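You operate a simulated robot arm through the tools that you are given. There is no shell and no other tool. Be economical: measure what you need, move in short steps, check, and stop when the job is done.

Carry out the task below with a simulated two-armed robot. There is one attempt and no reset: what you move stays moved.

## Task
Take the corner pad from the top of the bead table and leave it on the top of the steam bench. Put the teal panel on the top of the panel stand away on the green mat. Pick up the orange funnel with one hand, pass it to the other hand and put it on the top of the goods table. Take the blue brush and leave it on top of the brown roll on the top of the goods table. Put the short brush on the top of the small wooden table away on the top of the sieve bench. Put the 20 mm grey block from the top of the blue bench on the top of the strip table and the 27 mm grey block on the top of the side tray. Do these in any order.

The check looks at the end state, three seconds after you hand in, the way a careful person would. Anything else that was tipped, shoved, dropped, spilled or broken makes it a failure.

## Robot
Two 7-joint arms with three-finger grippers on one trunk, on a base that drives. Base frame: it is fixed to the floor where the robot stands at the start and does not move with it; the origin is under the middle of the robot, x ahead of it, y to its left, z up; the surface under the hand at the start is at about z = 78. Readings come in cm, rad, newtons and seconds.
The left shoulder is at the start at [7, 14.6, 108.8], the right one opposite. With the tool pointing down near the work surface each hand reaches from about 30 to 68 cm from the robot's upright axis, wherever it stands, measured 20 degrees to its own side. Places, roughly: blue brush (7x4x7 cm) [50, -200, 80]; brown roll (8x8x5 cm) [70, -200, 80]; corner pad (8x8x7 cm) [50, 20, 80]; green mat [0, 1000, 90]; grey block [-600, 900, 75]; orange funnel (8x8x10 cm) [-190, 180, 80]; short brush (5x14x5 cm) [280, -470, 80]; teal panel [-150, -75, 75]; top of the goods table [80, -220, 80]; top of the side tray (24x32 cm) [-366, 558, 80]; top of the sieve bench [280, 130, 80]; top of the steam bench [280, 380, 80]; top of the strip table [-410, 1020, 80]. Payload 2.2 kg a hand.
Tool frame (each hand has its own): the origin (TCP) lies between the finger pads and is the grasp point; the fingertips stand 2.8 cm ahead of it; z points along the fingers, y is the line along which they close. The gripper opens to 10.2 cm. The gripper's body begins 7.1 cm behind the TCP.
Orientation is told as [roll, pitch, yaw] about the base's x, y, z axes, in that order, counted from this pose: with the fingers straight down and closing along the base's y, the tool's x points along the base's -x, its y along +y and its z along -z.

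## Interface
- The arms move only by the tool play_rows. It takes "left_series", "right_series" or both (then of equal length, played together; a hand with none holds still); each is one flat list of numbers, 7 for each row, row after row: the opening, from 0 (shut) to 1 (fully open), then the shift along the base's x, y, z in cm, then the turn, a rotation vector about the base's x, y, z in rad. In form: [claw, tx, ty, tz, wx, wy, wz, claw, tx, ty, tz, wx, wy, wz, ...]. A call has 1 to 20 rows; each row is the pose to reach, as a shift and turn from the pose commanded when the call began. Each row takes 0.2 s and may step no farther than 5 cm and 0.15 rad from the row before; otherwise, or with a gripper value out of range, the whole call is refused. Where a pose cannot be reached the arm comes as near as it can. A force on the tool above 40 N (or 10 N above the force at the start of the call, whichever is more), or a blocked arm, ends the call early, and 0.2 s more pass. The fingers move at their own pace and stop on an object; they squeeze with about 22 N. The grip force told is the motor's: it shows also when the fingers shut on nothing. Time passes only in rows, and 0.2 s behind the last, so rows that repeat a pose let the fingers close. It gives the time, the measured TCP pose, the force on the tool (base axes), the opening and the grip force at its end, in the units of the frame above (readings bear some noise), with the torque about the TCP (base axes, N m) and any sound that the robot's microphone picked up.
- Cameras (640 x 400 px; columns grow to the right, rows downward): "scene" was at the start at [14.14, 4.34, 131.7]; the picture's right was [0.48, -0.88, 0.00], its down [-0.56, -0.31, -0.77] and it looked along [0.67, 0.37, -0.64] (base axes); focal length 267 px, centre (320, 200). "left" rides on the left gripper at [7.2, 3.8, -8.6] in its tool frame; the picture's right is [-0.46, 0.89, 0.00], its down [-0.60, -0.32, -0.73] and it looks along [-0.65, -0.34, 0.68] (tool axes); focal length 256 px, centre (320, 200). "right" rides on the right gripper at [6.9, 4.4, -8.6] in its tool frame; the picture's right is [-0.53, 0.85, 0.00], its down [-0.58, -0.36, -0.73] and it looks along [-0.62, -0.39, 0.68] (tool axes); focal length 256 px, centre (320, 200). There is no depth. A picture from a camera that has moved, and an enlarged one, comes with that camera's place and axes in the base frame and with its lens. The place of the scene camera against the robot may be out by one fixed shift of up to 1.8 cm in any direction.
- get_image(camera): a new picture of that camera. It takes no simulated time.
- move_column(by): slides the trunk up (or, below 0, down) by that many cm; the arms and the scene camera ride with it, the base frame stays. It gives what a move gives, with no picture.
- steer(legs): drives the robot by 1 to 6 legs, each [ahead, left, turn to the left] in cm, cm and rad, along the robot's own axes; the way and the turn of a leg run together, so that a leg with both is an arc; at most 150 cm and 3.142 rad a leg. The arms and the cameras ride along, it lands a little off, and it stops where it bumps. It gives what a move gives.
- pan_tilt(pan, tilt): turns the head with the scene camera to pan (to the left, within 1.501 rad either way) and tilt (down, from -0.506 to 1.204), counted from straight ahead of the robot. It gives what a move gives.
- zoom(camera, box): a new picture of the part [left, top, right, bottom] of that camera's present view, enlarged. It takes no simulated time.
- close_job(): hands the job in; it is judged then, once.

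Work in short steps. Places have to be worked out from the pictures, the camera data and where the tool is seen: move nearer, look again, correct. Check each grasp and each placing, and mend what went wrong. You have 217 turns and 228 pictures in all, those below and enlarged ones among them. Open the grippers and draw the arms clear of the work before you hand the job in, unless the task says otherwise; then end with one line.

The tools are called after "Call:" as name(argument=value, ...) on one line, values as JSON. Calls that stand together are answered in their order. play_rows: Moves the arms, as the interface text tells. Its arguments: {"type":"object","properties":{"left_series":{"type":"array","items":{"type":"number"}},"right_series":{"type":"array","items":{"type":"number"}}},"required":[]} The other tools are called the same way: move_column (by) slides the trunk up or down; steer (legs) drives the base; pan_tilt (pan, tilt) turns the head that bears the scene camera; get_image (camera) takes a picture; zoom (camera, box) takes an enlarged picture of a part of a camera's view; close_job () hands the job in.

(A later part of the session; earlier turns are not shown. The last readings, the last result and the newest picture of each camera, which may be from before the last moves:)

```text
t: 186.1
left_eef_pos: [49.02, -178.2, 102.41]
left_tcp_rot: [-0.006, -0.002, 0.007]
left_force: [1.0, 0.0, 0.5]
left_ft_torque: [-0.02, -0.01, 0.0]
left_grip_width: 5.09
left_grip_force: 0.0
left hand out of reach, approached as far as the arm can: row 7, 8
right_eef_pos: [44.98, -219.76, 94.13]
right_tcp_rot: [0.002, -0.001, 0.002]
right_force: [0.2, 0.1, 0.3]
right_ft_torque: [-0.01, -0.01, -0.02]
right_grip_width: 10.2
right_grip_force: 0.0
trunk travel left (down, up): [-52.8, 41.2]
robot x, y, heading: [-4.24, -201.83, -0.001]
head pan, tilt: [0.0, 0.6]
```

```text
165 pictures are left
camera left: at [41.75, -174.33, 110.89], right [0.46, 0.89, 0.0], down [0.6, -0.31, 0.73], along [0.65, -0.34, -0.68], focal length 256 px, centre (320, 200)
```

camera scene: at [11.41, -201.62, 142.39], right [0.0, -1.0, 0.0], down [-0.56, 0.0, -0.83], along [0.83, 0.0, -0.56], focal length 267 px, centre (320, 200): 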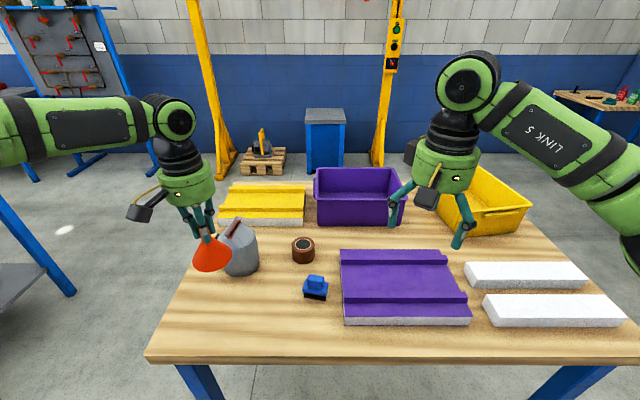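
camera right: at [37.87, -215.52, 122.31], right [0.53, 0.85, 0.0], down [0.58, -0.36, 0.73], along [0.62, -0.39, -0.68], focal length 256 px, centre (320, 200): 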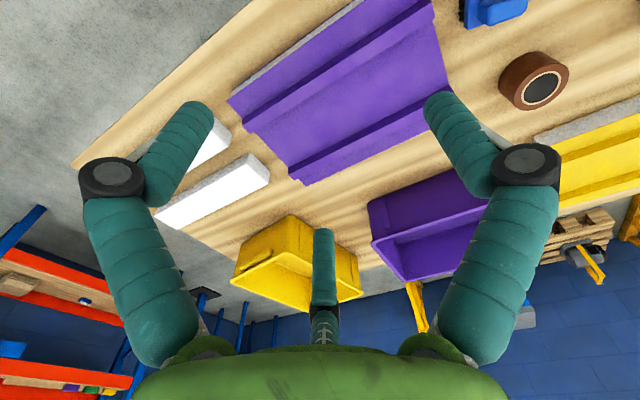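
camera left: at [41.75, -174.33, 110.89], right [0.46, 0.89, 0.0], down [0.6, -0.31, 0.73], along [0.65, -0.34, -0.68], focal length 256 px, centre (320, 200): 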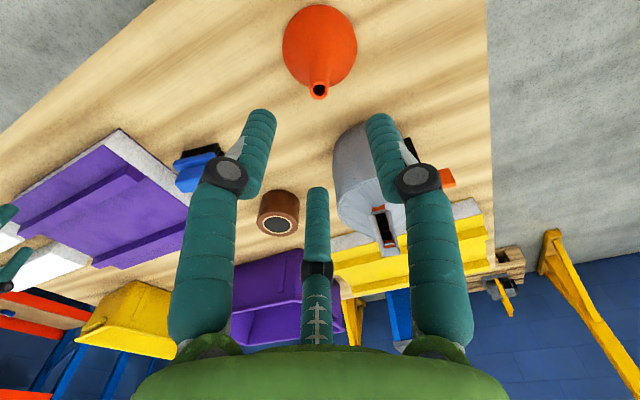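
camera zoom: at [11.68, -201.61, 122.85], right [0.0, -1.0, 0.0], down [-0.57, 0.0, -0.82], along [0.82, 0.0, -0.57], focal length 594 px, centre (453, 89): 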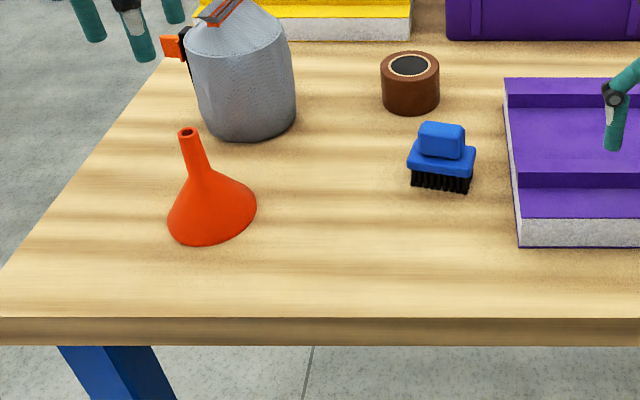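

Funnel stands upright by itself. Now the brush: I raise the trunk a bit and shift the base so the right hand comes over it.

Call:
move_column(by=6)

Call:
steer(legs=[[7, 20, 0]])

Call:
get_image(camera="right")

Call:
get_image(camera="scene")

```text
t: 187.1
left_eef_pos: [49.0, -178.28, 108.4]
left_tcp_rot: [-0.005, -0.003, 0.002]
left_force: [0.5, 0.5, -0.4]
left_ft_torque: [0.02, 0.01, 0.01]
left_grip_width: 5.1
left_grip_force: 0.1
right_eef_pos: [44.98, -219.79, 100.2]
right_tcp_rot: [0.002, -0.001, 0.003]
right_force: [-0.4, 0.1, 0.5]
right_ft_torque: [0.01, -0.01, 0.01]
right_grip_width: 10.19
right_grip_force: 0.0
trunk travel left (down, up): [-58.8, 35.2]
robot x, y, heading: [-4.08, -202.36, 0.005]
head pan, tilt: [0.0, 0.6]
```

```text
t: 188.7
left_eef_pos: [55.91, -158.66, 108.4]
left_tcp_rot: [-0.007, -0.005, 0.002]
left_force: [0.4, -0.7, -0.3]
left_ft_torque: [-0.02, -0.01, 0.02]
left_grip_width: 5.11
left_grip_force: 0.2
right_eef_pos: [51.84, -200.07, 100.13]
right_tcp_rot: [0.003, -0.001, 0.001]
right_force: [0.5, -0.4, 0.1]
right_ft_torque: [0.03, 0.03, 0.02]
right_grip_width: 10.22
right_grip_force: 0.1
trunk travel left (down, up): [-58.8, 35.2]
robot x, y, heading: [3.1, -182.24, 0.003]
head pan, tilt: [0.0, 0.6]
```

```text
164 pictures are left
camera right: at [44.91, -195.93, 108.76], right [0.53, 0.85, 0.0], down [0.58, -0.36, 0.73], along [0.62, -0.39, -0.68], focal length 256 px, centre (320, 200)
```

right: 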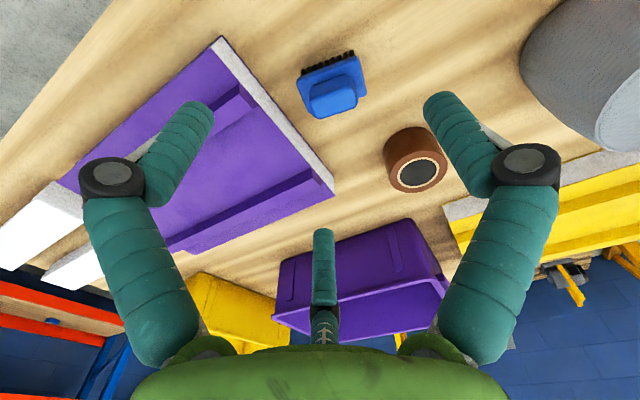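

```text
163 pictures are left
camera scene: at [18.48, -182.01, 128.87], right [0.0, -1.0, 0.0], down [-0.56, 0.0, -0.83], along [0.83, 0.0, -0.56], focal length 267 px, centre (320, 200)
```

scene: 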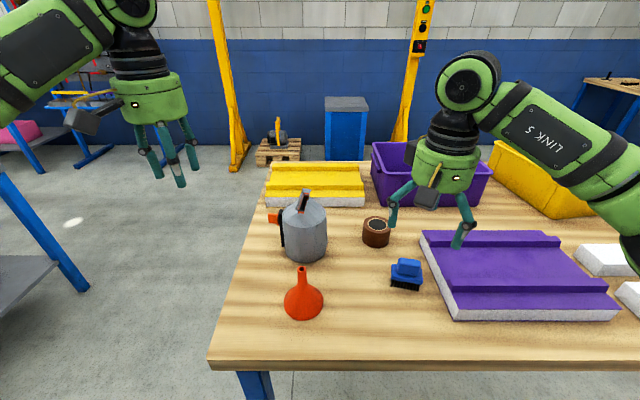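

Brush handle ≈ (54.4, −200.7). I zoom in for shape and orientation.

Call:
zoom(camera="right", box=[270, 30, 470, 210])

Call:
zoom(camera="scene", box=[350, 200, 450, 300])

```text
2.22 times, centred on (370, 120) of right
camera zoom: at [44.91, -195.93, 108.76], right [0.53, 0.85, 0.0], down [0.58, -0.36, 0.73], along [0.62, -0.39, -0.68], focal length 569 px, centre (209, 378)
```

zoom: 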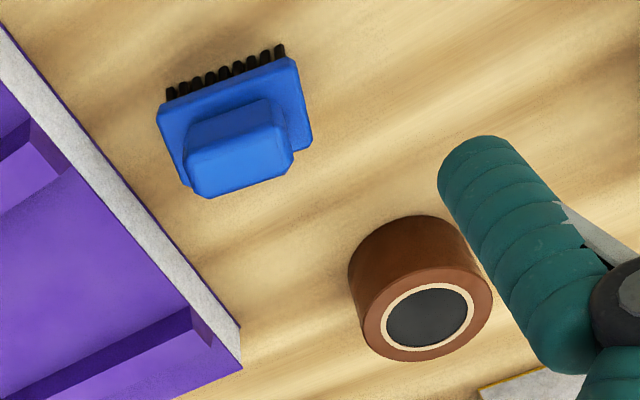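

```text
4.00 times, centred on (400, 250) of scene
camera zoom: at [18.48, -182.01, 128.87], right [0.0, -1.0, 0.0], down [-0.56, 0.0, -0.83], along [0.83, 0.0, -0.56], focal length 1070 px, centre (0, 0)
```

zoom: 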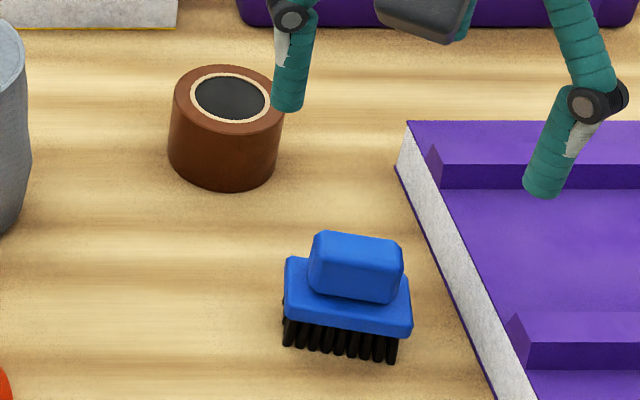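

Handle top ≈ (54.8, −200.7, 87). I move over it to z ≈ 92 and verify.

Call:
play_rows(right_series=[0.8, 1.5, -0.3, -2, 0, 0, 0, 0.8, 2.9, -0.6, -5, 0, 0, 0, 0.8, 2.9, -0.6, -8, 0, 0, 0, 0.8, 2.9, -0.6, -8, 0, 0, 0])

Call:
get_image(camera="right")

```text
t: 189.7
left_eef_pos: [55.84, -158.8, 108.47]
left_tcp_rot: [-0.005, -0.005, 0.002]
left_force: [-0.2, -0.2, -0.2]
left_ft_torque: [0.02, 0.01, -0.02]
left_grip_width: 5.11
left_grip_force: 0.1
right_eef_pos: [54.66, -200.72, 92.31]
right_tcp_rot: [0.003, -0.002, 0.003]
right_force: [-0.4, 0.4, -0.4]
right_ft_torque: [-0.01, -0.01, -0.01]
right_grip_width: 8.18
right_grip_force: 0.1
trunk travel left (down, up): [-58.8, 35.2]
robot x, y, heading: [3.02, -182.12, 0.003]
head pan, tilt: [0.0, 0.6]
```

```text
160 pictures are left
camera right: at [47.81, -196.56, 100.81], right [0.53, 0.85, 0.0], down [0.58, -0.36, 0.73], along [0.62, -0.39, -0.68], focal length 256 px, centre (320, 200)
```

right: 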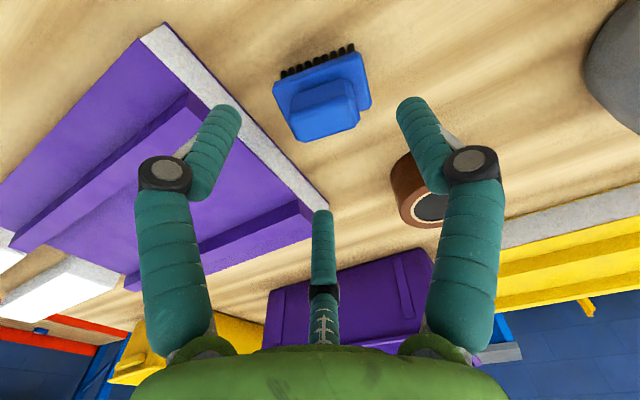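

Aligned. I go down to TCP 88 and look again.

Call:
play_rows(right_series=[0.8, 0, 0, -2, 0, 0, 0, 0.8, 0, 0, -4.3, 0, 0, 0, 0.8, 0, 0, -4.3, 0, 0, 0])

Call:
get_image(camera="right")

Call:
zoom(camera="scene", box=[340, 150, 500, 310])

```text
t: 190.5
left_eef_pos: [55.9, -158.79, 108.52]
left_tcp_rot: [-0.005, -0.005, 0.001]
left_force: [0.2, 0.0, 0.5]
left_ft_torque: [0.01, 0.01, 0.0]
left_grip_width: 5.09
left_grip_force: 0.1
right_eef_pos: [54.67, -200.8, 87.88]
right_tcp_rot: [0.002, -0.002, 0.002]
right_force: [-0.1, 0.1, -0.3]
right_ft_torque: [0.02, 0.0, -0.03]
right_grip_width: 8.17
right_grip_force: 0.0
trunk travel left (down, up): [-58.8, 35.2]
robot x, y, heading: [3.13, -182.28, -0.001]
head pan, tilt: [0.0, 0.6]
```

```text
159 pictures are left
camera right: at [47.79, -196.55, 96.47], right [0.53, 0.85, 0.0], down [0.58, -0.36, 0.73], along [0.62, -0.39, -0.68], focal length 256 px, centre (320, 200)
```

right: 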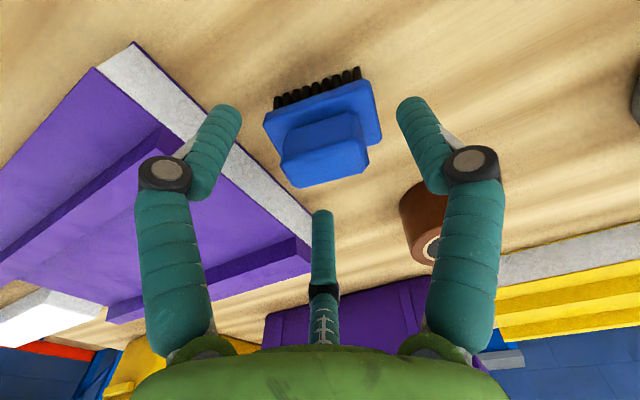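

```text
2.50 times, centred on (420, 230) of scene
camera zoom: at [18.47, -181.95, 128.87], right [0.0, -1.0, 0.0], down [-0.56, 0.0, -0.83], along [0.83, 0.0, -0.56], focal length 669 px, centre (70, 125)
```

zoom: 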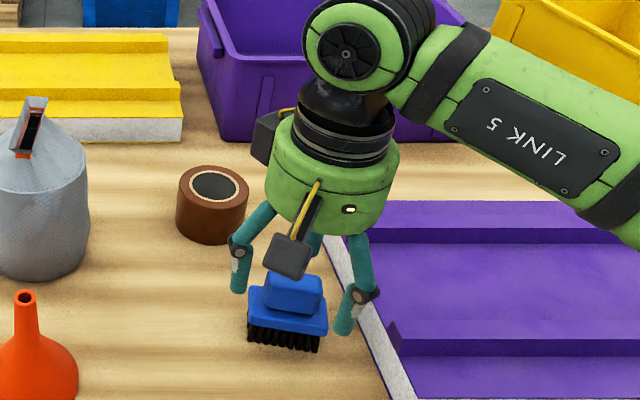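

Triangulated handle: centre (53.9, −200.4), top z 87.1. Adjust, go to TCP 87, close and test-lift.

Call:
play_rows(right_series=[0.8, -0.8, 0.3, 0, 0, 0, 0, 0.8, -0.8, 0.3, -0.9, 0, 0, 0, 0.8, -0.8, 0.3, -0.9, 0, 0, 0, 0.3, -0.8, 0.3, -0.9, 0, 0, 0, 0, -0.8, 0.3, -0.9, 0, 0, 0, 0, -0.8, 0.3, -0.9, 0, 0, 0, 0, -0.8, 0.3, 1, 0, 0, 0, 0, -0.8, 0.3, 4, 0, 0, 0, 0, -0.8, 0.3, 7, 0, 0, 0, 0, -0.8, 0.3, 7, 0, 0, 0])

Call:
get_image(camera="right")

Call:
zoom(camera="scene", box=[340, 150, 500, 310])

```text
t: 192.7
left_eef_pos: [55.9, -158.74, 108.36]
left_tcp_rot: [-0.006, -0.003, 0.001]
left_force: [0.0, -0.3, 0.4]
left_ft_torque: [0.02, 0.0, -0.03]
left_grip_width: 5.08
left_grip_force: 0.1
right_eef_pos: [54.08, -200.6, 94.91]
right_tcp_rot: [0.002, -0.002, 0.0]
right_force: [0.1, 0.0, -1.1]
right_ft_torque: [-0.02, -0.01, 0.02]
right_grip_width: 2.94
right_grip_force: 21.6
trunk travel left (down, up): [-58.8, 35.2]
robot x, y, heading: [3.43, -182.05, 0.001]
head pan, tilt: [0.0, 0.6]
```

```text
157 pictures are left
camera right: at [47.12, -196.32, 103.48], right [0.53, 0.85, 0.0], down [0.58, -0.36, 0.73], along [0.62, -0.39, -0.68], focal length 256 px, centre (320, 200)
```

right: 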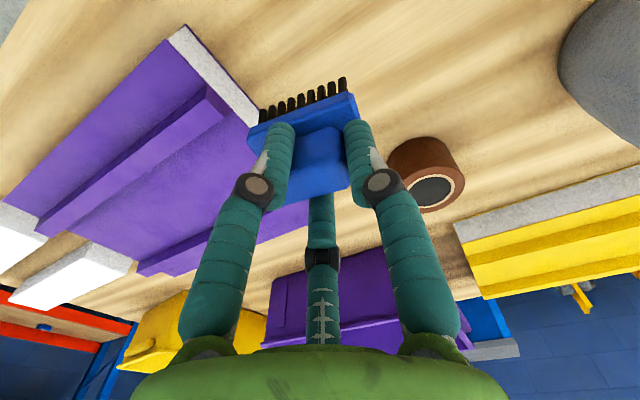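

```text
2.50 times, centred on (420, 230) of scene
camera zoom: at [18.53, -181.99, 128.86], right [0.0, -1.0, 0.0], down [-0.57, 0.0, -0.82], along [0.82, 0.0, -0.57], focal length 669 px, centre (70, 125)
```

zoom: 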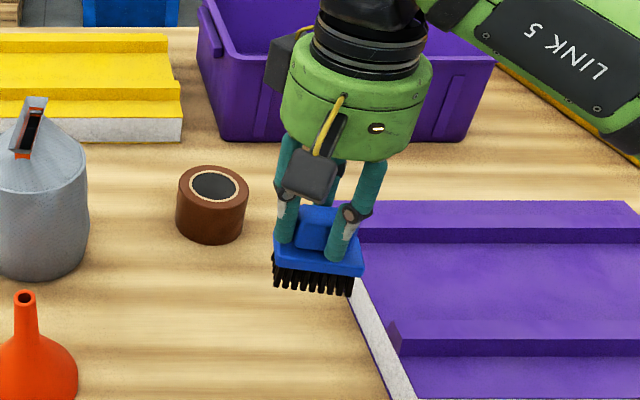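

Brush held. Roll top triangulates to ≈ (68.5, −196.4, 85.3). I move the brush over it at TCP z ≈ 97.

Call:
play_rows(right_series=[0, 0, 0, 2, 0, 0, 0, 0, 3, 1, 2, 0, 0, 0, 0, 6, 2, 2, 0, 0, 0, 0, 9, 3, 2, 0, 0, 0, 0, 12, 3.8, 2, 0, 0, 0, 0, 14.4, 4.2, 2, 0, 0, 0, 0, 14.4, 4.2, 2, 0, 0, 0])

Call:
get_image(camera="right")

Call:
zoom(camera="scene", box=[280, 110, 480, 270])

```text
t: 194.3
left_eef_pos: [55.87, -158.75, 108.51]
left_tcp_rot: [-0.006, -0.005, 0.001]
left_force: [0.0, 0.1, -0.5]
left_ft_torque: [0.01, 0.04, -0.02]
left_grip_width: 5.11
left_grip_force: 0.1
right_eef_pos: [66.49, -196.98, 96.73]
right_tcp_rot: [0.004, -0.004, 0.004]
right_force: [0.4, 0.2, -0.4]
right_ft_torque: [0.0, -0.01, 0.03]
right_grip_width: 2.93
right_grip_force: 21.8
right hand out of reach, approached as far as the arm can: row 6, 7
trunk travel left (down, up): [-58.8, 35.2]
robot x, y, heading: [2.55, -182.35, 0.001]
head pan, tilt: [0.0, 0.6]
```

```text
155 pictures are left
camera right: at [59.57, -192.86, 105.23], right [0.53, 0.85, 0.0], down [0.58, -0.36, 0.73], along [0.62, -0.39, -0.68], focal length 256 px, centre (320, 200)
```

right: 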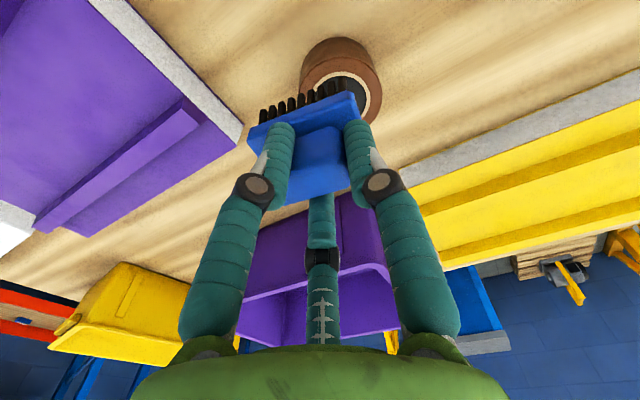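

```text
2.50 times, centred on (380, 190) of scene
camera zoom: at [18.53, -182.02, 128.87], right [0.0, -1.0, 0.0], down [-0.57, 0.0, -0.82], along [0.82, 0.0, -0.57], focal length 669 px, centre (170, 225)
```

zoom: 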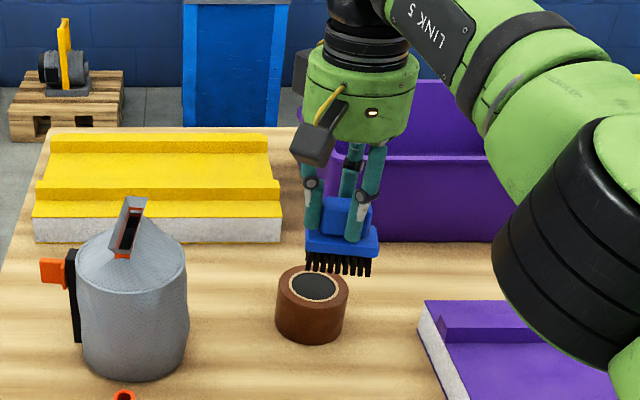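

The arm reached (66.5, −197); the remaining 2 cm I make with the base.

Call:
steer(legs=[[2.0, 0.6, 0]])

Call:
zoom(camera="right", box=[220, 20, 420, 180])

Call:
zoom(camera="scene", box=[280, 110, 480, 270])

```text
t: 195.1
left_eef_pos: [57.64, -158.16, 108.68]
left_tcp_rot: [-0.006, -0.009, 0.004]
left_force: [0.1, -0.6, -0.1]
left_ft_torque: [-0.03, -0.07, 0.0]
left_grip_width: 5.09
left_grip_force: 0.0
right_eef_pos: [68.22, -196.48, 96.75]
right_tcp_rot: [0.002, -0.004, 0.001]
right_force: [0.2, -0.1, -0.9]
right_ft_torque: [-0.01, -0.03, 0.0]
right_grip_width: 2.89
right_grip_force: 22.4
trunk travel left (down, up): [-58.8, 35.2]
robot x, y, heading: [4.93, -181.68, 0.002]
head pan, tilt: [0.0, 0.6]
```

```text
2.50 times, centred on (320, 100) of right
camera zoom: at [61.25, -192.28, 105.4], right [0.53, 0.85, 0.0], down [0.57, -0.36, 0.73], along [0.62, -0.39, -0.68], focal length 640 px, centre (320, 450)
```

zoom: 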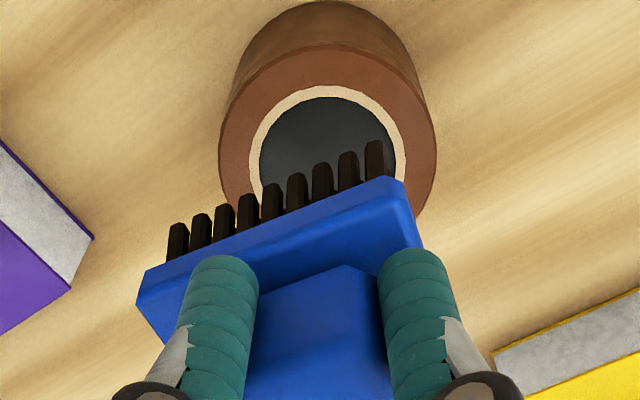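

```text
2.50 times, centred on (380, 190) of scene
camera zoom: at [20.15, -181.44, 128.91], right [0.0, -1.0, 0.0], down [-0.56, 0.0, -0.83], along [0.83, 0.0, -0.56], focal length 669 px, centre (170, 225)
```

zoom: 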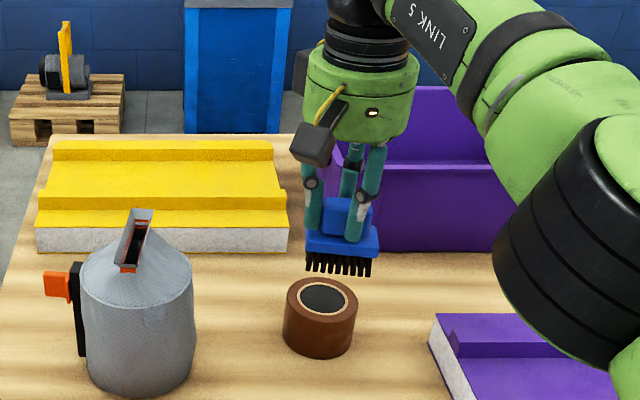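

Brush centre sits ≈ 1.2 cm toward −y of the TCP; I shift (−0.4, +1.1) and lower 3 cm.

Call:
play_rows(right_series=[0, -0.4, 1.1, 0, 0, 0, 0, 0, -0.4, 1.1, -1.5, 0, 0, 0, 0, -0.4, 1.1, -3, 0, 0, 0, 0, -0.4, 1.1, -3, 0, 0, 0])

Call:
get_image(camera="right")

Call:
zoom(camera="scene", box=[280, 110, 480, 270])

```text
t: 196.1
left_eef_pos: [57.8, -158.03, 108.51]
left_tcp_rot: [-0.006, -0.005, 0.002]
left_force: [0.6, -0.4, -0.3]
left_ft_torque: [0.01, 0.02, 0.03]
left_grip_width: 5.11
left_grip_force: 0.1
right_eef_pos: [67.9, -195.22, 93.58]
right_tcp_rot: [0.001, -0.002, 0.002]
right_force: [0.1, 0.4, -1.5]
right_ft_torque: [0.02, 0.0, -0.01]
right_grip_width: 2.93
right_grip_force: 21.5
trunk travel left (down, up): [-58.8, 35.2]
robot x, y, heading: [5.17, -181.43, 0.004]
head pan, tilt: [0.0, 0.6]
```

```text
151 pictures are left
camera right: at [61.01, -191.03, 102.17], right [0.53, 0.85, 0.0], down [0.58, -0.36, 0.73], along [0.62, -0.39, -0.68], focal length 256 px, centre (320, 200)
```

right: 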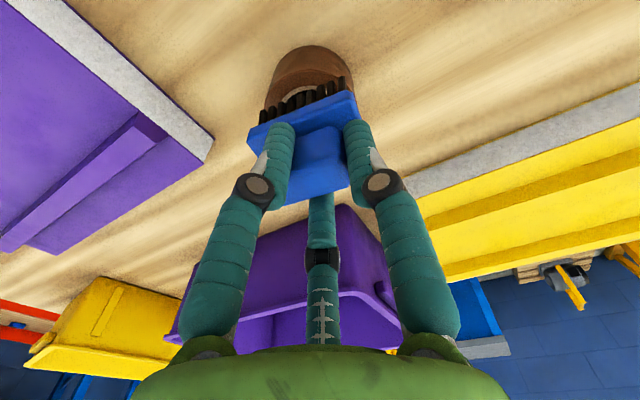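

```text
2.50 times, centred on (380, 190) of scene
camera zoom: at [20.39, -181.34, 128.88], right [0.0, -1.0, 0.0], down [-0.56, 0.0, -0.83], along [0.83, 0.0, -0.56], focal length 669 px, centre (170, 225)
```

zoom: 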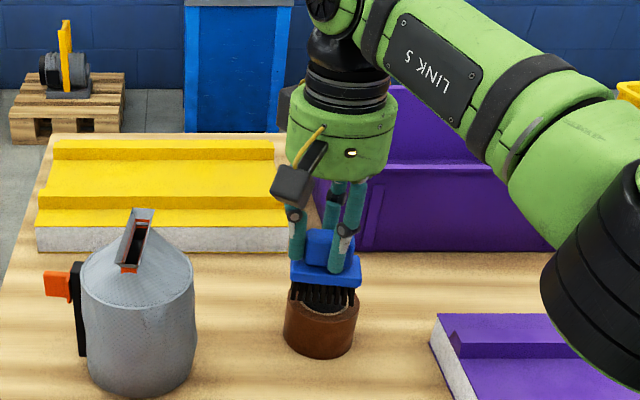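

Well centred. I lower in small steps to touch.

Call:
play_rows(right_series=[0, 0, 0, -0.4, 0, 0, 0, 0, 0, 0, -0.8, 0, 0, 0, 0, 0, 0, -1.1, 0, 0, 0, 0, 0, 0, -1.1, 0, 0, 0])

Call:
zoom(camera="scene", box=[330, 150, 430, 250])

```text
t: 197.1
left_eef_pos: [57.79, -158.16, 108.47]
left_tcp_rot: [-0.005, -0.005, 0.003]
left_force: [-0.3, 0.2, -0.6]
left_ft_torque: [0.03, 0.03, 0.0]
left_grip_width: 5.1
left_grip_force: 0.0
right_eef_pos: [67.95, -195.35, 92.65]
right_tcp_rot: [0.003, -0.001, 0.002]
right_force: [-0.5, 0.3, -0.6]
right_ft_torque: [-0.01, 0.0, 0.02]
right_grip_width: 2.92
right_grip_force: 22.0
trunk travel left (down, up): [-58.8, 35.2]
robot x, y, heading: [4.8, -181.79, 0.006]
head pan, tilt: [0.0, 0.6]
```

```text
4.00 times, centred on (380, 200) of scene
camera zoom: at [20.44, -181.36, 128.87], right [0.0, -1.0, 0.0], down [-0.57, 0.0, -0.83], along [0.83, 0.0, -0.57], focal length 1070 px, centre (80, 200)
```

zoom: 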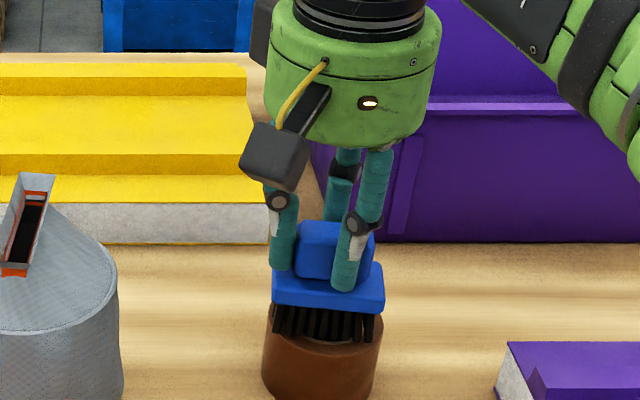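

No contact force yet; continue slowly.

Call:
play_rows(right_series=[0, 0, 0, -0.3, 0, 0, 0, 0, 0, 0, -0.6, 0, 0, 0, 0, 0, 0, -0.6, 0, 0, 0])

```text
t: 197.9
left_eef_pos: [57.88, -158.1, 108.6]
left_tcp_rot: [-0.005, -0.005, 0.002]
left_force: [0.2, -0.3, -0.1]
left_ft_torque: [0.04, -0.02, 0.01]
left_grip_width: 5.09
left_grip_force: 0.1
right_eef_pos: [68.06, -195.41, 92.01]
right_tcp_rot: [0.003, -0.003, 0.002]
right_force: [1.0, -0.4, 1.3]
right_ft_torque: [0.02, -0.01, -0.01]
right_grip_width: 2.91
right_grip_force: 21.9
trunk travel left (down, up): [-58.8, 35.2]
robot x, y, heading: [5.17, -181.75, 0.004]
head pan, tilt: [0.0, 0.6]
```

Call:
play_rows(right_series=[0, 0, 0, -0.2, 0, 0, 0, 0, 0, 0, -0.4, 0, 0, 0, 0, 0, 0, -0.4, 0, 0, 0])

Call:
zoom(camera="scene", box=[330, 150, 430, 250])

```text
t: 198.7
left_eef_pos: [57.67, -158.07, 108.76]
left_tcp_rot: [-0.005, -0.008, 0.002]
left_force: [0.1, 0.2, 0.5]
left_ft_torque: [0.02, 0.03, 0.03]
left_grip_width: 5.1
left_grip_force: 0.2
right_eef_pos: [68.0, -195.29, 91.94]
right_tcp_rot: [0.001, -0.01, 0.002]
right_force: [3.3, -1.4, 20.7]
right_ft_torque: [-0.31, -0.14, 0.03]
right_grip_width: 2.91
right_grip_force: 21.9
trunk travel left (down, up): [-58.8, 35.2]
robot x, y, heading: [4.72, -181.49, 0.004]
head pan, tilt: [0.0, 0.6]
```

```text
4.00 times, centred on (380, 200) of scene
camera zoom: at [20.14, -181.29, 128.93], right [0.0, -1.0, 0.0], down [-0.56, 0.0, -0.83], along [0.83, 0.0, -0.56], focal length 1070 px, centre (80, 200)
```

zoom: 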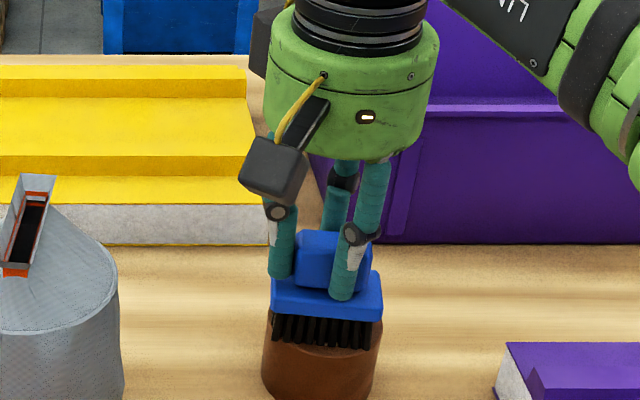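

Firm contact (20 N), resultant under the brush centre. Ease, open, and rise.

Call:
play_rows(right_series=[0, 0, 0, 0.3, 0, 0, 0, 0.3, 0, 0, 0.3, 0, 0, 0, 0.8, 0, 0, 0.3, 0, 0, 0, 0.8, 0, 0, 0.3, 0, 0, 0, 0.8, 0, 0, 3, 0, 0, 0, 0.8, 0, 0, 7, 0, 0, 0, 0.8, -4, 0, 11, 0, 0, 0, 0.8, -8, 0, 12, 0, 0, 0, 0.8, -8, 0, 12, 0, 0, 0])

Call:
get_image(camera="right")

Call:
get_image(camera="scene")

```text
refused: row 7 steps farther than a row can; nothing moved
```

```text
147 pictures are left
camera right: at [60.95, -191.11, 100.48], right [0.53, 0.85, 0.01], down [0.57, -0.36, 0.74], along [0.63, -0.39, -0.68], focal length 256 px, centre (320, 200)
```

right: 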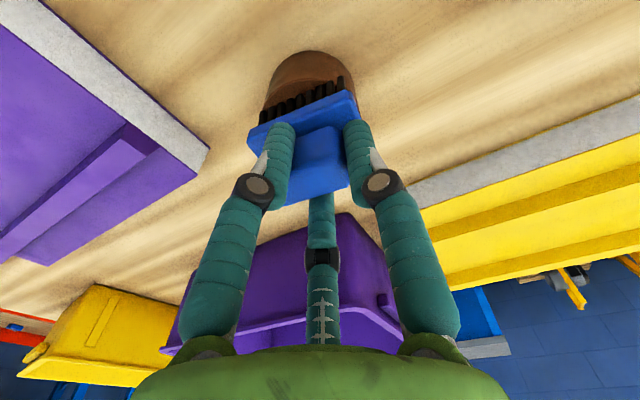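

```text
146 pictures are left
camera scene: at [20.14, -181.29, 128.93], right [0.0, -1.0, 0.0], down [-0.56, 0.0, -0.83], along [0.83, 0.0, -0.56], focal length 267 px, centre (320, 200)
```

scene: 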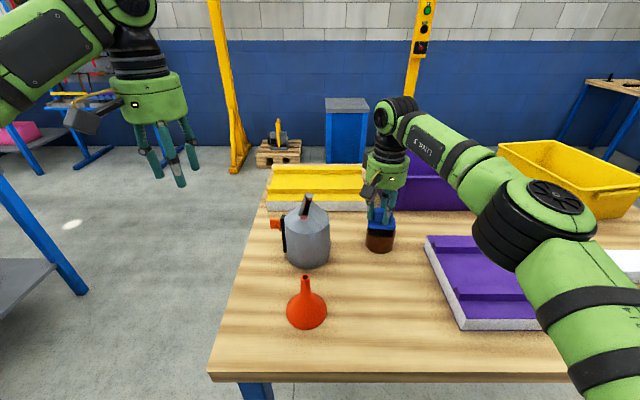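

Refused for a step size; I resend with smaller steps.

Call:
play_rows(right_series=[0, 0, 0, 0.3, 0, 0, 0, 0.3, 0, 0, 0.3, 0, 0, 0, 0.8, 0, 0, 0.3, 0, 0, 0, 0.8, 0, 0, 0.3, 0, 0, 0, 0.8, 0, 0, 3, 0, 0, 0, 0.8, -0.5, 0, 6, 0, 0, 0, 0.8, -3, 0, 9, 0, 0, 0, 0.8, -7, 0, 10, 0, 0, 0, 0.8, -11, -1, 11, 0, 0, 0, 0.8, -11, -1, 11, 0, 0, 0])

Call:
get_image(camera="right")

Call:
zoom(camera="scene", box=[280, 160, 480, 320])

```text
t: 200.9
left_eef_pos: [57.97, -158.02, 108.39]
left_tcp_rot: [-0.005, -0.005, 0.001]
left_force: [0.6, 0.5, -0.3]
left_ft_torque: [-0.05, 0.02, 0.02]
left_grip_width: 5.07
left_grip_force: 0.1
right_eef_pos: [56.78, -196.54, 102.41]
right_tcp_rot: [0.0, 0.001, 0.002]
right_force: [-0.4, 0.7, 0.8]
right_ft_torque: [0.01, 0.01, -0.03]
right_grip_width: 8.16
right_grip_force: 0.0
trunk travel left (down, up): [-58.8, 35.2]
robot x, y, heading: [5.06, -181.53, -0.003]
head pan, tilt: [0.0, 0.6]
```

```text
145 pictures are left
camera right: at [49.92, -192.22, 111.13], right [0.53, 0.85, 0.0], down [0.58, -0.36, 0.73], along [0.62, -0.39, -0.68], focal length 256 px, centre (320, 200)
```

right: 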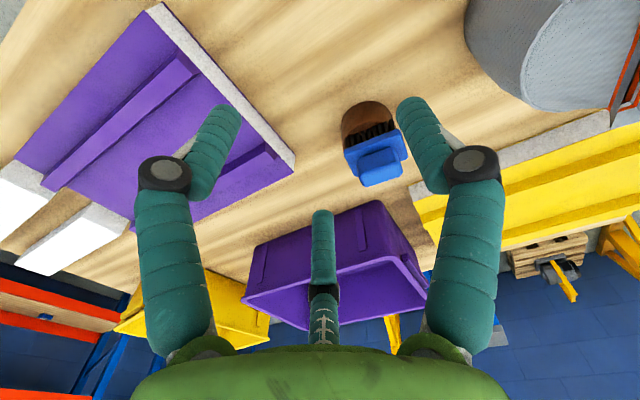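

```text
2.50 times, centred on (380, 240) of scene
camera zoom: at [20.51, -181.29, 128.86], right [0.0, -1.0, 0.0], down [-0.57, 0.0, -0.82], along [0.82, 0.0, -0.57], focal length 669 px, centre (170, 100)
```

zoom: 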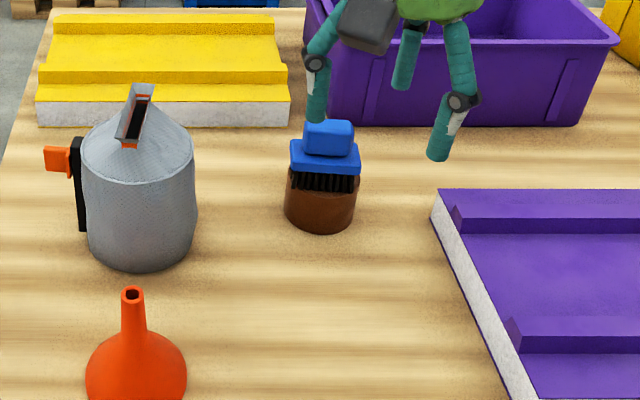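

Brush rests on the roll. For the funnel pass I back off and test whether the right hand can point horizontally (fingers along the +x/+y diagonal).

Call:
steer(legs=[[-27, 0, 0]])

Call:
play_rows(right_series=[0.8, -0.5, 0.8, 0, 0.1235, -0.0512, -0.0512, 0.8, -1, 1.6, 0, 0.247, -0.1023, -0.1023, 0.8, -1.5, 2.4, 0, 0.3705, -0.1535, -0.1535, 0.8, -2, 3.2, 0, 0.494, -0.2047, -0.2047, 0.8, -2.5, 4, 0, 0.6175, -0.2558, -0.2558, 0.6, -3, 4.8, 0, 0.741, -0.307, -0.307, 0.5, -3.5, 5.6, 0, 0.8645, -0.3582, -0.3582, 0.4, -4, 6.4, 0, 0.988, -0.4093, -0.4093, 0.4, -4.5, 7.2, 0, 1.1115, -0.4605, -0.4605, 0.4, -5, 8, 0, 1.235, -0.5117, -0.5117, 0.4, -5.5, 8.8, 0, 1.3585, -0.5628, -0.5628, 0.4, -6, 9.6, 0, 1.482, -0.614, -0.614, 0.4, -6, 9.6, 0, 1.482, -0.614, -0.614])

Call:
get_image(camera="scene")

```text
t: 202.8
left_eef_pos: [31.07, -158.19, 108.32]
left_tcp_rot: [-0.004, -0.003, -0.001]
left_force: [-0.7, -0.1, 0.1]
left_ft_torque: [0.0, -0.01, -0.03]
left_grip_width: 5.11
left_grip_force: 0.0
right_eef_pos: [29.73, -196.6, 102.47]
right_tcp_rot: [0.001, -0.002, 0.001]
right_force: [0.6, -0.1, 0.3]
right_ft_torque: [0.01, -0.01, 0.01]
right_grip_width: 8.17
right_grip_force: 0.0
trunk travel left (down, up): [-58.8, 35.2]
robot x, y, heading: [-22.16, -181.57, 0.002]
head pan, tilt: [0.0, 0.6]
```

```text
t: 205.6
left_eef_pos: [30.97, -158.29, 108.38]
left_tcp_rot: [-0.005, -0.007, -0.001]
left_force: [0.5, 0.6, 0.1]
left_ft_torque: [0.02, 0.01, 0.0]
left_grip_width: 5.1
left_grip_force: 0.0
right_eef_pos: [23.72, -186.94, 102.71]
right_tcp_rot: [1.574, 0.002, -0.787]
right_force: [0.5, 0.4, -0.4]
right_ft_torque: [0.04, 0.01, 0.01]
right_grip_width: 4.09
right_grip_force: 0.1
trunk travel left (down, up): [-58.8, 35.2]
robot x, y, heading: [-22.07, -181.31, -0.001]
head pan, tilt: [0.0, 0.6]
```

```text
143 pictures are left
camera scene: at [-6.52, -181.43, 128.87], right [0.0, -1.0, 0.0], down [-0.56, 0.0, -0.83], along [0.83, 0.0, -0.56], focal length 267 px, centre (320, 200)
```

scene: 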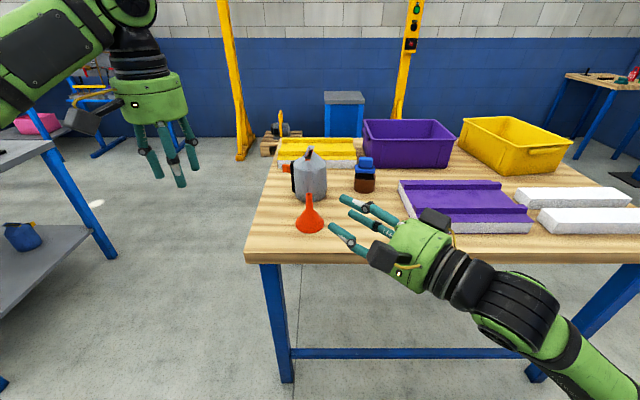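

The right hand can point horizontally. Now: retract it a bit, drive to put the funnel in reach of both, and bring the left hand over the spout for a high regrip.

Call:
play_rows(right_series=[0.4, -3, -3, 0, 0, 0, 0, 0.4, -6, -6, 0, 0, 0, 0, 0.4, -9, -9, 0, 0, 0, 0, 0.4, -9, -9, 0, 0, 0, 0])

Call:
steer(legs=[[23, -8, 0]])

Call:
play_rows(left_series=[0.5, -1.5, -4, 0, 0, 0, 0, 0.5, -3, -7, 0, 0, 0, 0, 0.5, -3, -10, 0, 0, 0, 0, 0.5, -3, -10, 0, 0, 0, 0])

Call:
get_image(camera="left")

Call:
get_image(camera="scene")

```text
t: 206.6
left_eef_pos: [31.02, -158.26, 108.46]
left_tcp_rot: [-0.004, -0.003, -0.001]
left_force: [0.3, -0.2, -0.6]
left_ft_torque: [0.03, 0.02, -0.02]
left_grip_width: 5.08
left_grip_force: 0.1
right_eef_pos: [20.56, -199.16, 101.94]
right_tcp_rot: [1.575, -0.002, -0.785]
right_force: [-0.4, 0.0, -1.4]
right_ft_torque: [0.0, -0.04, 0.0]
right_grip_width: 4.09
right_grip_force: 0.0
right hand out of reach, approached as far as the arm can: row 1, 2, 3, 4
trunk travel left (down, up): [-58.8, 35.2]
robot x, y, heading: [-21.84, -181.58, -0.0]
head pan, tilt: [0.0, 0.6]
```

```text
t: 208.4
left_eef_pos: [53.69, -165.91, 108.56]
left_tcp_rot: [-0.005, -0.006, 0.005]
left_force: [0.8, 0.6, 0.5]
left_ft_torque: [-0.02, 0.0, 0.03]
left_grip_width: 5.1
left_grip_force: 0.1
right_eef_pos: [43.57, -206.8, 101.91]
right_tcp_rot: [1.572, 0.002, -0.78]
right_force: [0.1, -0.4, 0.0]
right_ft_torque: [0.02, 0.0, 0.0]
right_grip_width: 4.09
right_grip_force: 0.0
trunk travel left (down, up): [-58.8, 35.2]
robot x, y, heading: [1.03, -189.5, 0.005]
head pan, tilt: [0.0, 0.6]
```

```text
t: 209.4
left_eef_pos: [48.91, -172.82, 108.32]
left_tcp_rot: [-0.007, -0.005, 0.007]
left_force: [-0.2, -0.1, 0.0]
left_ft_torque: [0.0, -0.03, -0.02]
left_grip_width: 5.09
left_grip_force: 0.1
left hand out of reach, approached as far as the arm can: row 1, 2, 3, 4
right_eef_pos: [43.68, -206.91, 101.92]
right_tcp_rot: [1.573, 0.0, -0.781]
right_force: [0.0, 0.5, 0.5]
right_ft_torque: [0.02, 0.0, 0.01]
right_grip_width: 4.08
right_grip_force: 0.0
trunk travel left (down, up): [-58.8, 35.2]
robot x, y, heading: [0.94, -189.58, 0.002]
head pan, tilt: [0.0, 0.6]
```

```text
142 pictures are left
camera left: at [41.47, -168.84, 116.73], right [0.46, 0.89, 0.0], down [0.6, -0.31, 0.74], along [0.65, -0.34, -0.68], focal length 256 px, centre (320, 200)
```

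left: 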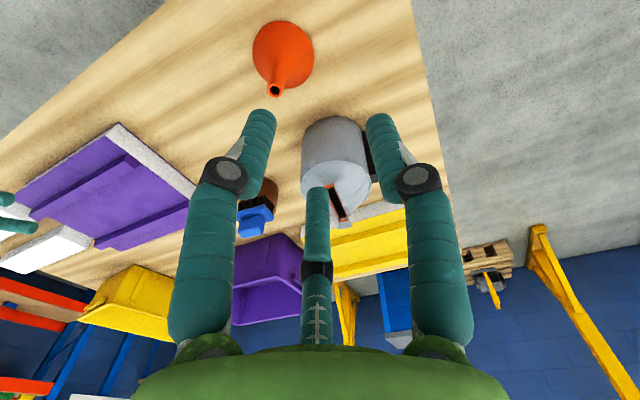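

```text
141 pictures are left
camera scene: at [16.47, -189.28, 128.87], right [0.0, -1.0, 0.0], down [-0.56, 0.0, -0.83], along [0.83, 0.0, -0.56], focal length 267 px, centre (320, 200)
```

scene: 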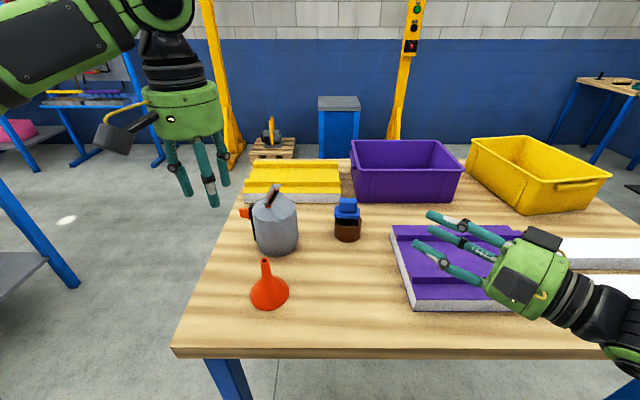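

The left arm is limited at this height. I lower it while moving toward (50, −178.7).

Call:
play_rows(left_series=[0.5, 0, 0, -4, 0, 0, 0, 0.5, 0, 0, -8, 0, 0, 0, 0.5, 0.3, -2, -11, 0, 0, 0, 0.5, 0.6, -4, -11, 0, 0, 0, 0.5, 0.6, -4, -11, 0, 0, 0])

Call:
get_image(camera="left")

```text
t: 210.6
left_eef_pos: [49.12, -176.53, 97.27]
left_tcp_rot: [-0.008, -0.006, 0.006]
left_force: [1.0, 0.5, 0.1]
left_ft_torque: [0.02, 0.01, 0.01]
left_grip_width: 5.11
left_grip_force: 0.1
left hand out of reach, approached as far as the arm can: row 4, 5
right_eef_pos: [43.48, -206.9, 101.98]
right_tcp_rot: [1.573, -0.002, -0.779]
right_force: [-0.2, -0.8, -1.1]
right_ft_torque: [-0.01, 0.01, -0.01]
right_grip_width: 4.08
right_grip_force: 0.1
trunk travel left (down, up): [-58.8, 35.2]
robot x, y, heading: [0.61, -189.43, 0.005]
head pan, tilt: [0.0, 0.6]
```

```text
140 pictures are left
camera left: at [41.9, -172.51, 105.69], right [0.46, 0.89, 0.0], down [0.6, -0.31, 0.74], along [0.65, -0.34, -0.67], focal length 256 px, centre (320, 200)
```

left: 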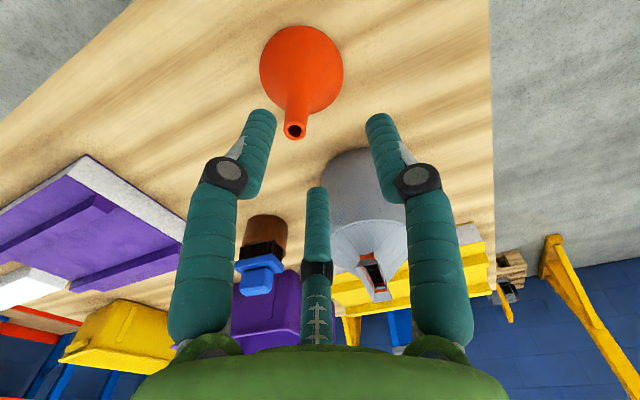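

Spout at (49.8, −178.7). I finish the alignment with the base.

Call:
steer(legs=[[0.7, -2.2, 0]])

Call:
get_image(camera="left")

```text
t: 211.4
left_eef_pos: [50.02, -178.43, 97.23]
left_tcp_rot: [-0.009, -0.007, 0.005]
left_force: [-0.3, 0.7, 0.1]
left_ft_torque: [-0.01, 0.0, 0.01]
left_grip_width: 5.1
left_grip_force: 0.1
right_eef_pos: [44.27, -208.73, 102.04]
right_tcp_rot: [1.571, -0.001, -0.781]
right_force: [1.0, -0.1, -0.1]
right_ft_torque: [0.0, 0.0, -0.01]
right_grip_width: 4.1
right_grip_force: 0.0
trunk travel left (down, up): [-58.8, 35.2]
robot x, y, heading: [1.65, -191.72, 0.0]
head pan, tilt: [0.0, 0.6]
```

```text
139 pictures are left
camera left: at [42.6, -174.45, 105.66], right [0.46, 0.89, -0.01], down [0.6, -0.31, 0.74], along [0.65, -0.34, -0.67], focal length 256 px, centre (320, 200)
```

left: 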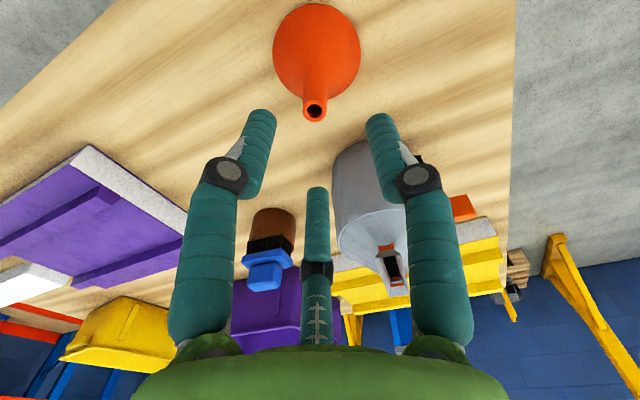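

Aligned. Lower 6 cm with the trunk so only the spout's top ~1.4 cm is between the fingertips, and close.

Call:
move_column(by=-6.1)

Call:
get_image(camera="left")

Call:
zoom(camera="scene", box=[180, 160, 380, 320])

```text
t: 212.4
left_eef_pos: [49.93, -178.6, 91.18]
left_tcp_rot: [-0.009, -0.007, 0.006]
left_force: [0.8, 0.2, -0.1]
left_ft_torque: [-0.01, 0.01, 0.02]
left_grip_width: 5.09
left_grip_force: 0.1
right_eef_pos: [44.41, -209.02, 95.92]
right_tcp_rot: [1.573, 0.0, -0.781]
right_force: [-0.4, 0.7, 0.2]
right_ft_torque: [0.03, -0.01, -0.03]
right_grip_width: 4.07
right_grip_force: 0.1
trunk travel left (down, up): [-52.7, 41.3]
robot x, y, heading: [1.51, -191.8, 0.006]
head pan, tilt: [0.0, 0.6]
```

```text
138 pictures are left
camera left: at [42.63, -174.6, 99.59], right [0.46, 0.89, 0.0], down [0.6, -0.31, 0.74], along [0.65, -0.34, -0.68], focal length 256 px, centre (320, 200)
```

left: 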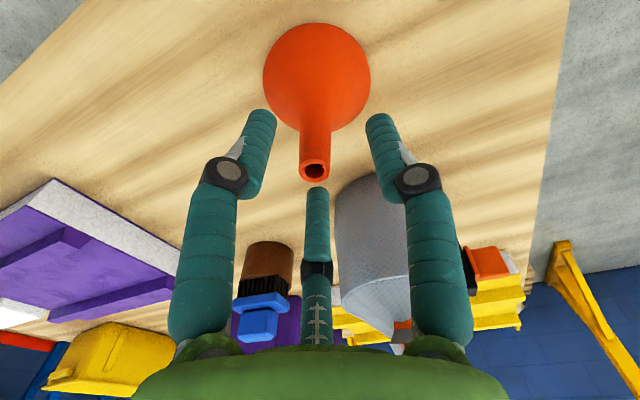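

```text
2.50 times, centred on (280, 240) of scene
camera zoom: at [17.13, -191.43, 122.77], right [0.0, -1.0, 0.0], down [-0.56, 0.0, -0.83], along [0.83, 0.0, -0.56], focal length 669 px, centre (420, 100)
```

zoom: 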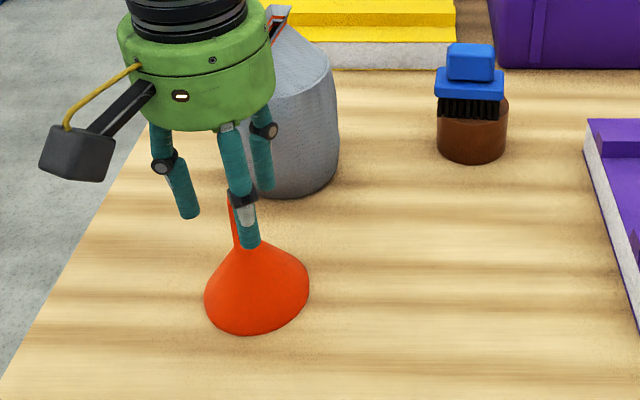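

Spout tip is 0.6 cm below TCP (2.2 cm overlap). I raise 0.8 cm and close, then lift with the trunk 11 cm.

Call:
move_column(by=0.8)

Call:
play_rows(left_series=[0.3, 0, 0, 0, 0, 0, 0, 0, 0, 0, 0, 0, 0, 0, 0, 0, 0, 0, 0, 0, 0, 0, 0, 0, 0, 0, 0, 0])

Call:
move_column(by=11)

Call:
get_image(camera="left")

Call:
get_image(camera="scene")

```text
t: 213.0
left_eef_pos: [50.04, -178.43, 91.95]
left_tcp_rot: [-0.009, -0.007, 0.004]
left_force: [0.1, 0.0, -0.5]
left_ft_torque: [0.04, -0.03, -0.02]
left_grip_width: 5.11
left_grip_force: 0.0
right_eef_pos: [44.25, -209.02, 96.65]
right_tcp_rot: [1.573, 0.0, -0.782]
right_force: [-0.2, 1.0, 1.1]
right_ft_torque: [0.0, -0.02, 0.01]
right_grip_width: 4.07
right_grip_force: 0.1
trunk travel left (down, up): [-53.5, 40.5]
robot x, y, heading: [1.66, -192.17, 0.004]
head pan, tilt: [0.0, 0.6]
```

```text
t: 214.0
left_eef_pos: [50.05, -178.47, 92.05]
left_tcp_rot: [-0.008, -0.008, 0.005]
left_force: [0.3, -0.9, 0.9]
left_ft_torque: [0.07, 0.02, 0.04]
left_grip_width: 1.54
left_grip_force: 21.7
right_eef_pos: [44.26, -208.98, 96.68]
right_tcp_rot: [1.574, 0.0, -0.78]
right_force: [-0.5, 0.6, 0.4]
right_ft_torque: [0.03, 0.01, 0.01]
right_grip_width: 4.07
right_grip_force: 0.0
trunk travel left (down, up): [-53.5, 40.5]
robot x, y, heading: [1.67, -191.72, 0.003]
head pan, tilt: [0.0, 0.6]
```

```text
t: 215.4
left_eef_pos: [49.98, -178.55, 103.05]
left_tcp_rot: [-0.007, -0.008, 0.005]
left_force: [-0.9, 0.4, -0.6]
left_ft_torque: [0.06, -0.02, 0.0]
left_grip_width: 1.56
left_grip_force: 21.8
right_eef_pos: [44.39, -208.89, 107.66]
right_tcp_rot: [1.573, 0.001, -0.782]
right_force: [-0.2, 0.2, 0.4]
right_ft_torque: [0.03, -0.01, 0.02]
right_grip_width: 4.09
right_grip_force: 0.1
trunk travel left (down, up): [-64.5, 29.5]
robot x, y, heading: [1.64, -192.16, 0.002]
head pan, tilt: [0.0, 0.6]
```

```text
136 pictures are left
camera left: at [42.66, -174.6, 111.36], right [0.46, 0.89, 0.0], down [0.6, -0.31, 0.74], along [0.65, -0.34, -0.68], focal length 256 px, centre (320, 200)
```

left: 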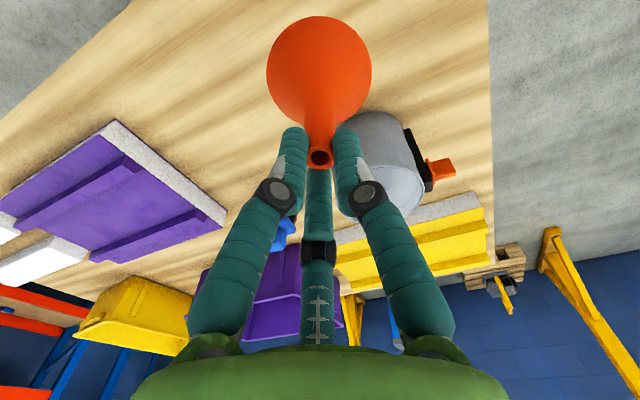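

```text
135 pictures are left
camera scene: at [17.18, -191.44, 134.56], right [0.0, -1.0, 0.0], down [-0.57, 0.0, -0.82], along [0.82, 0.0, -0.57], focal length 267 px, centre (320, 200)
```

scene: 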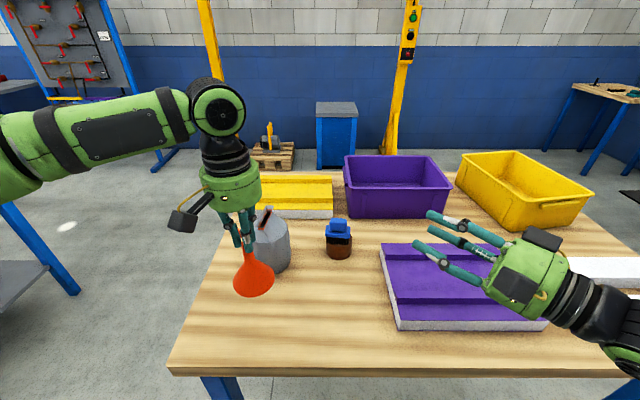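

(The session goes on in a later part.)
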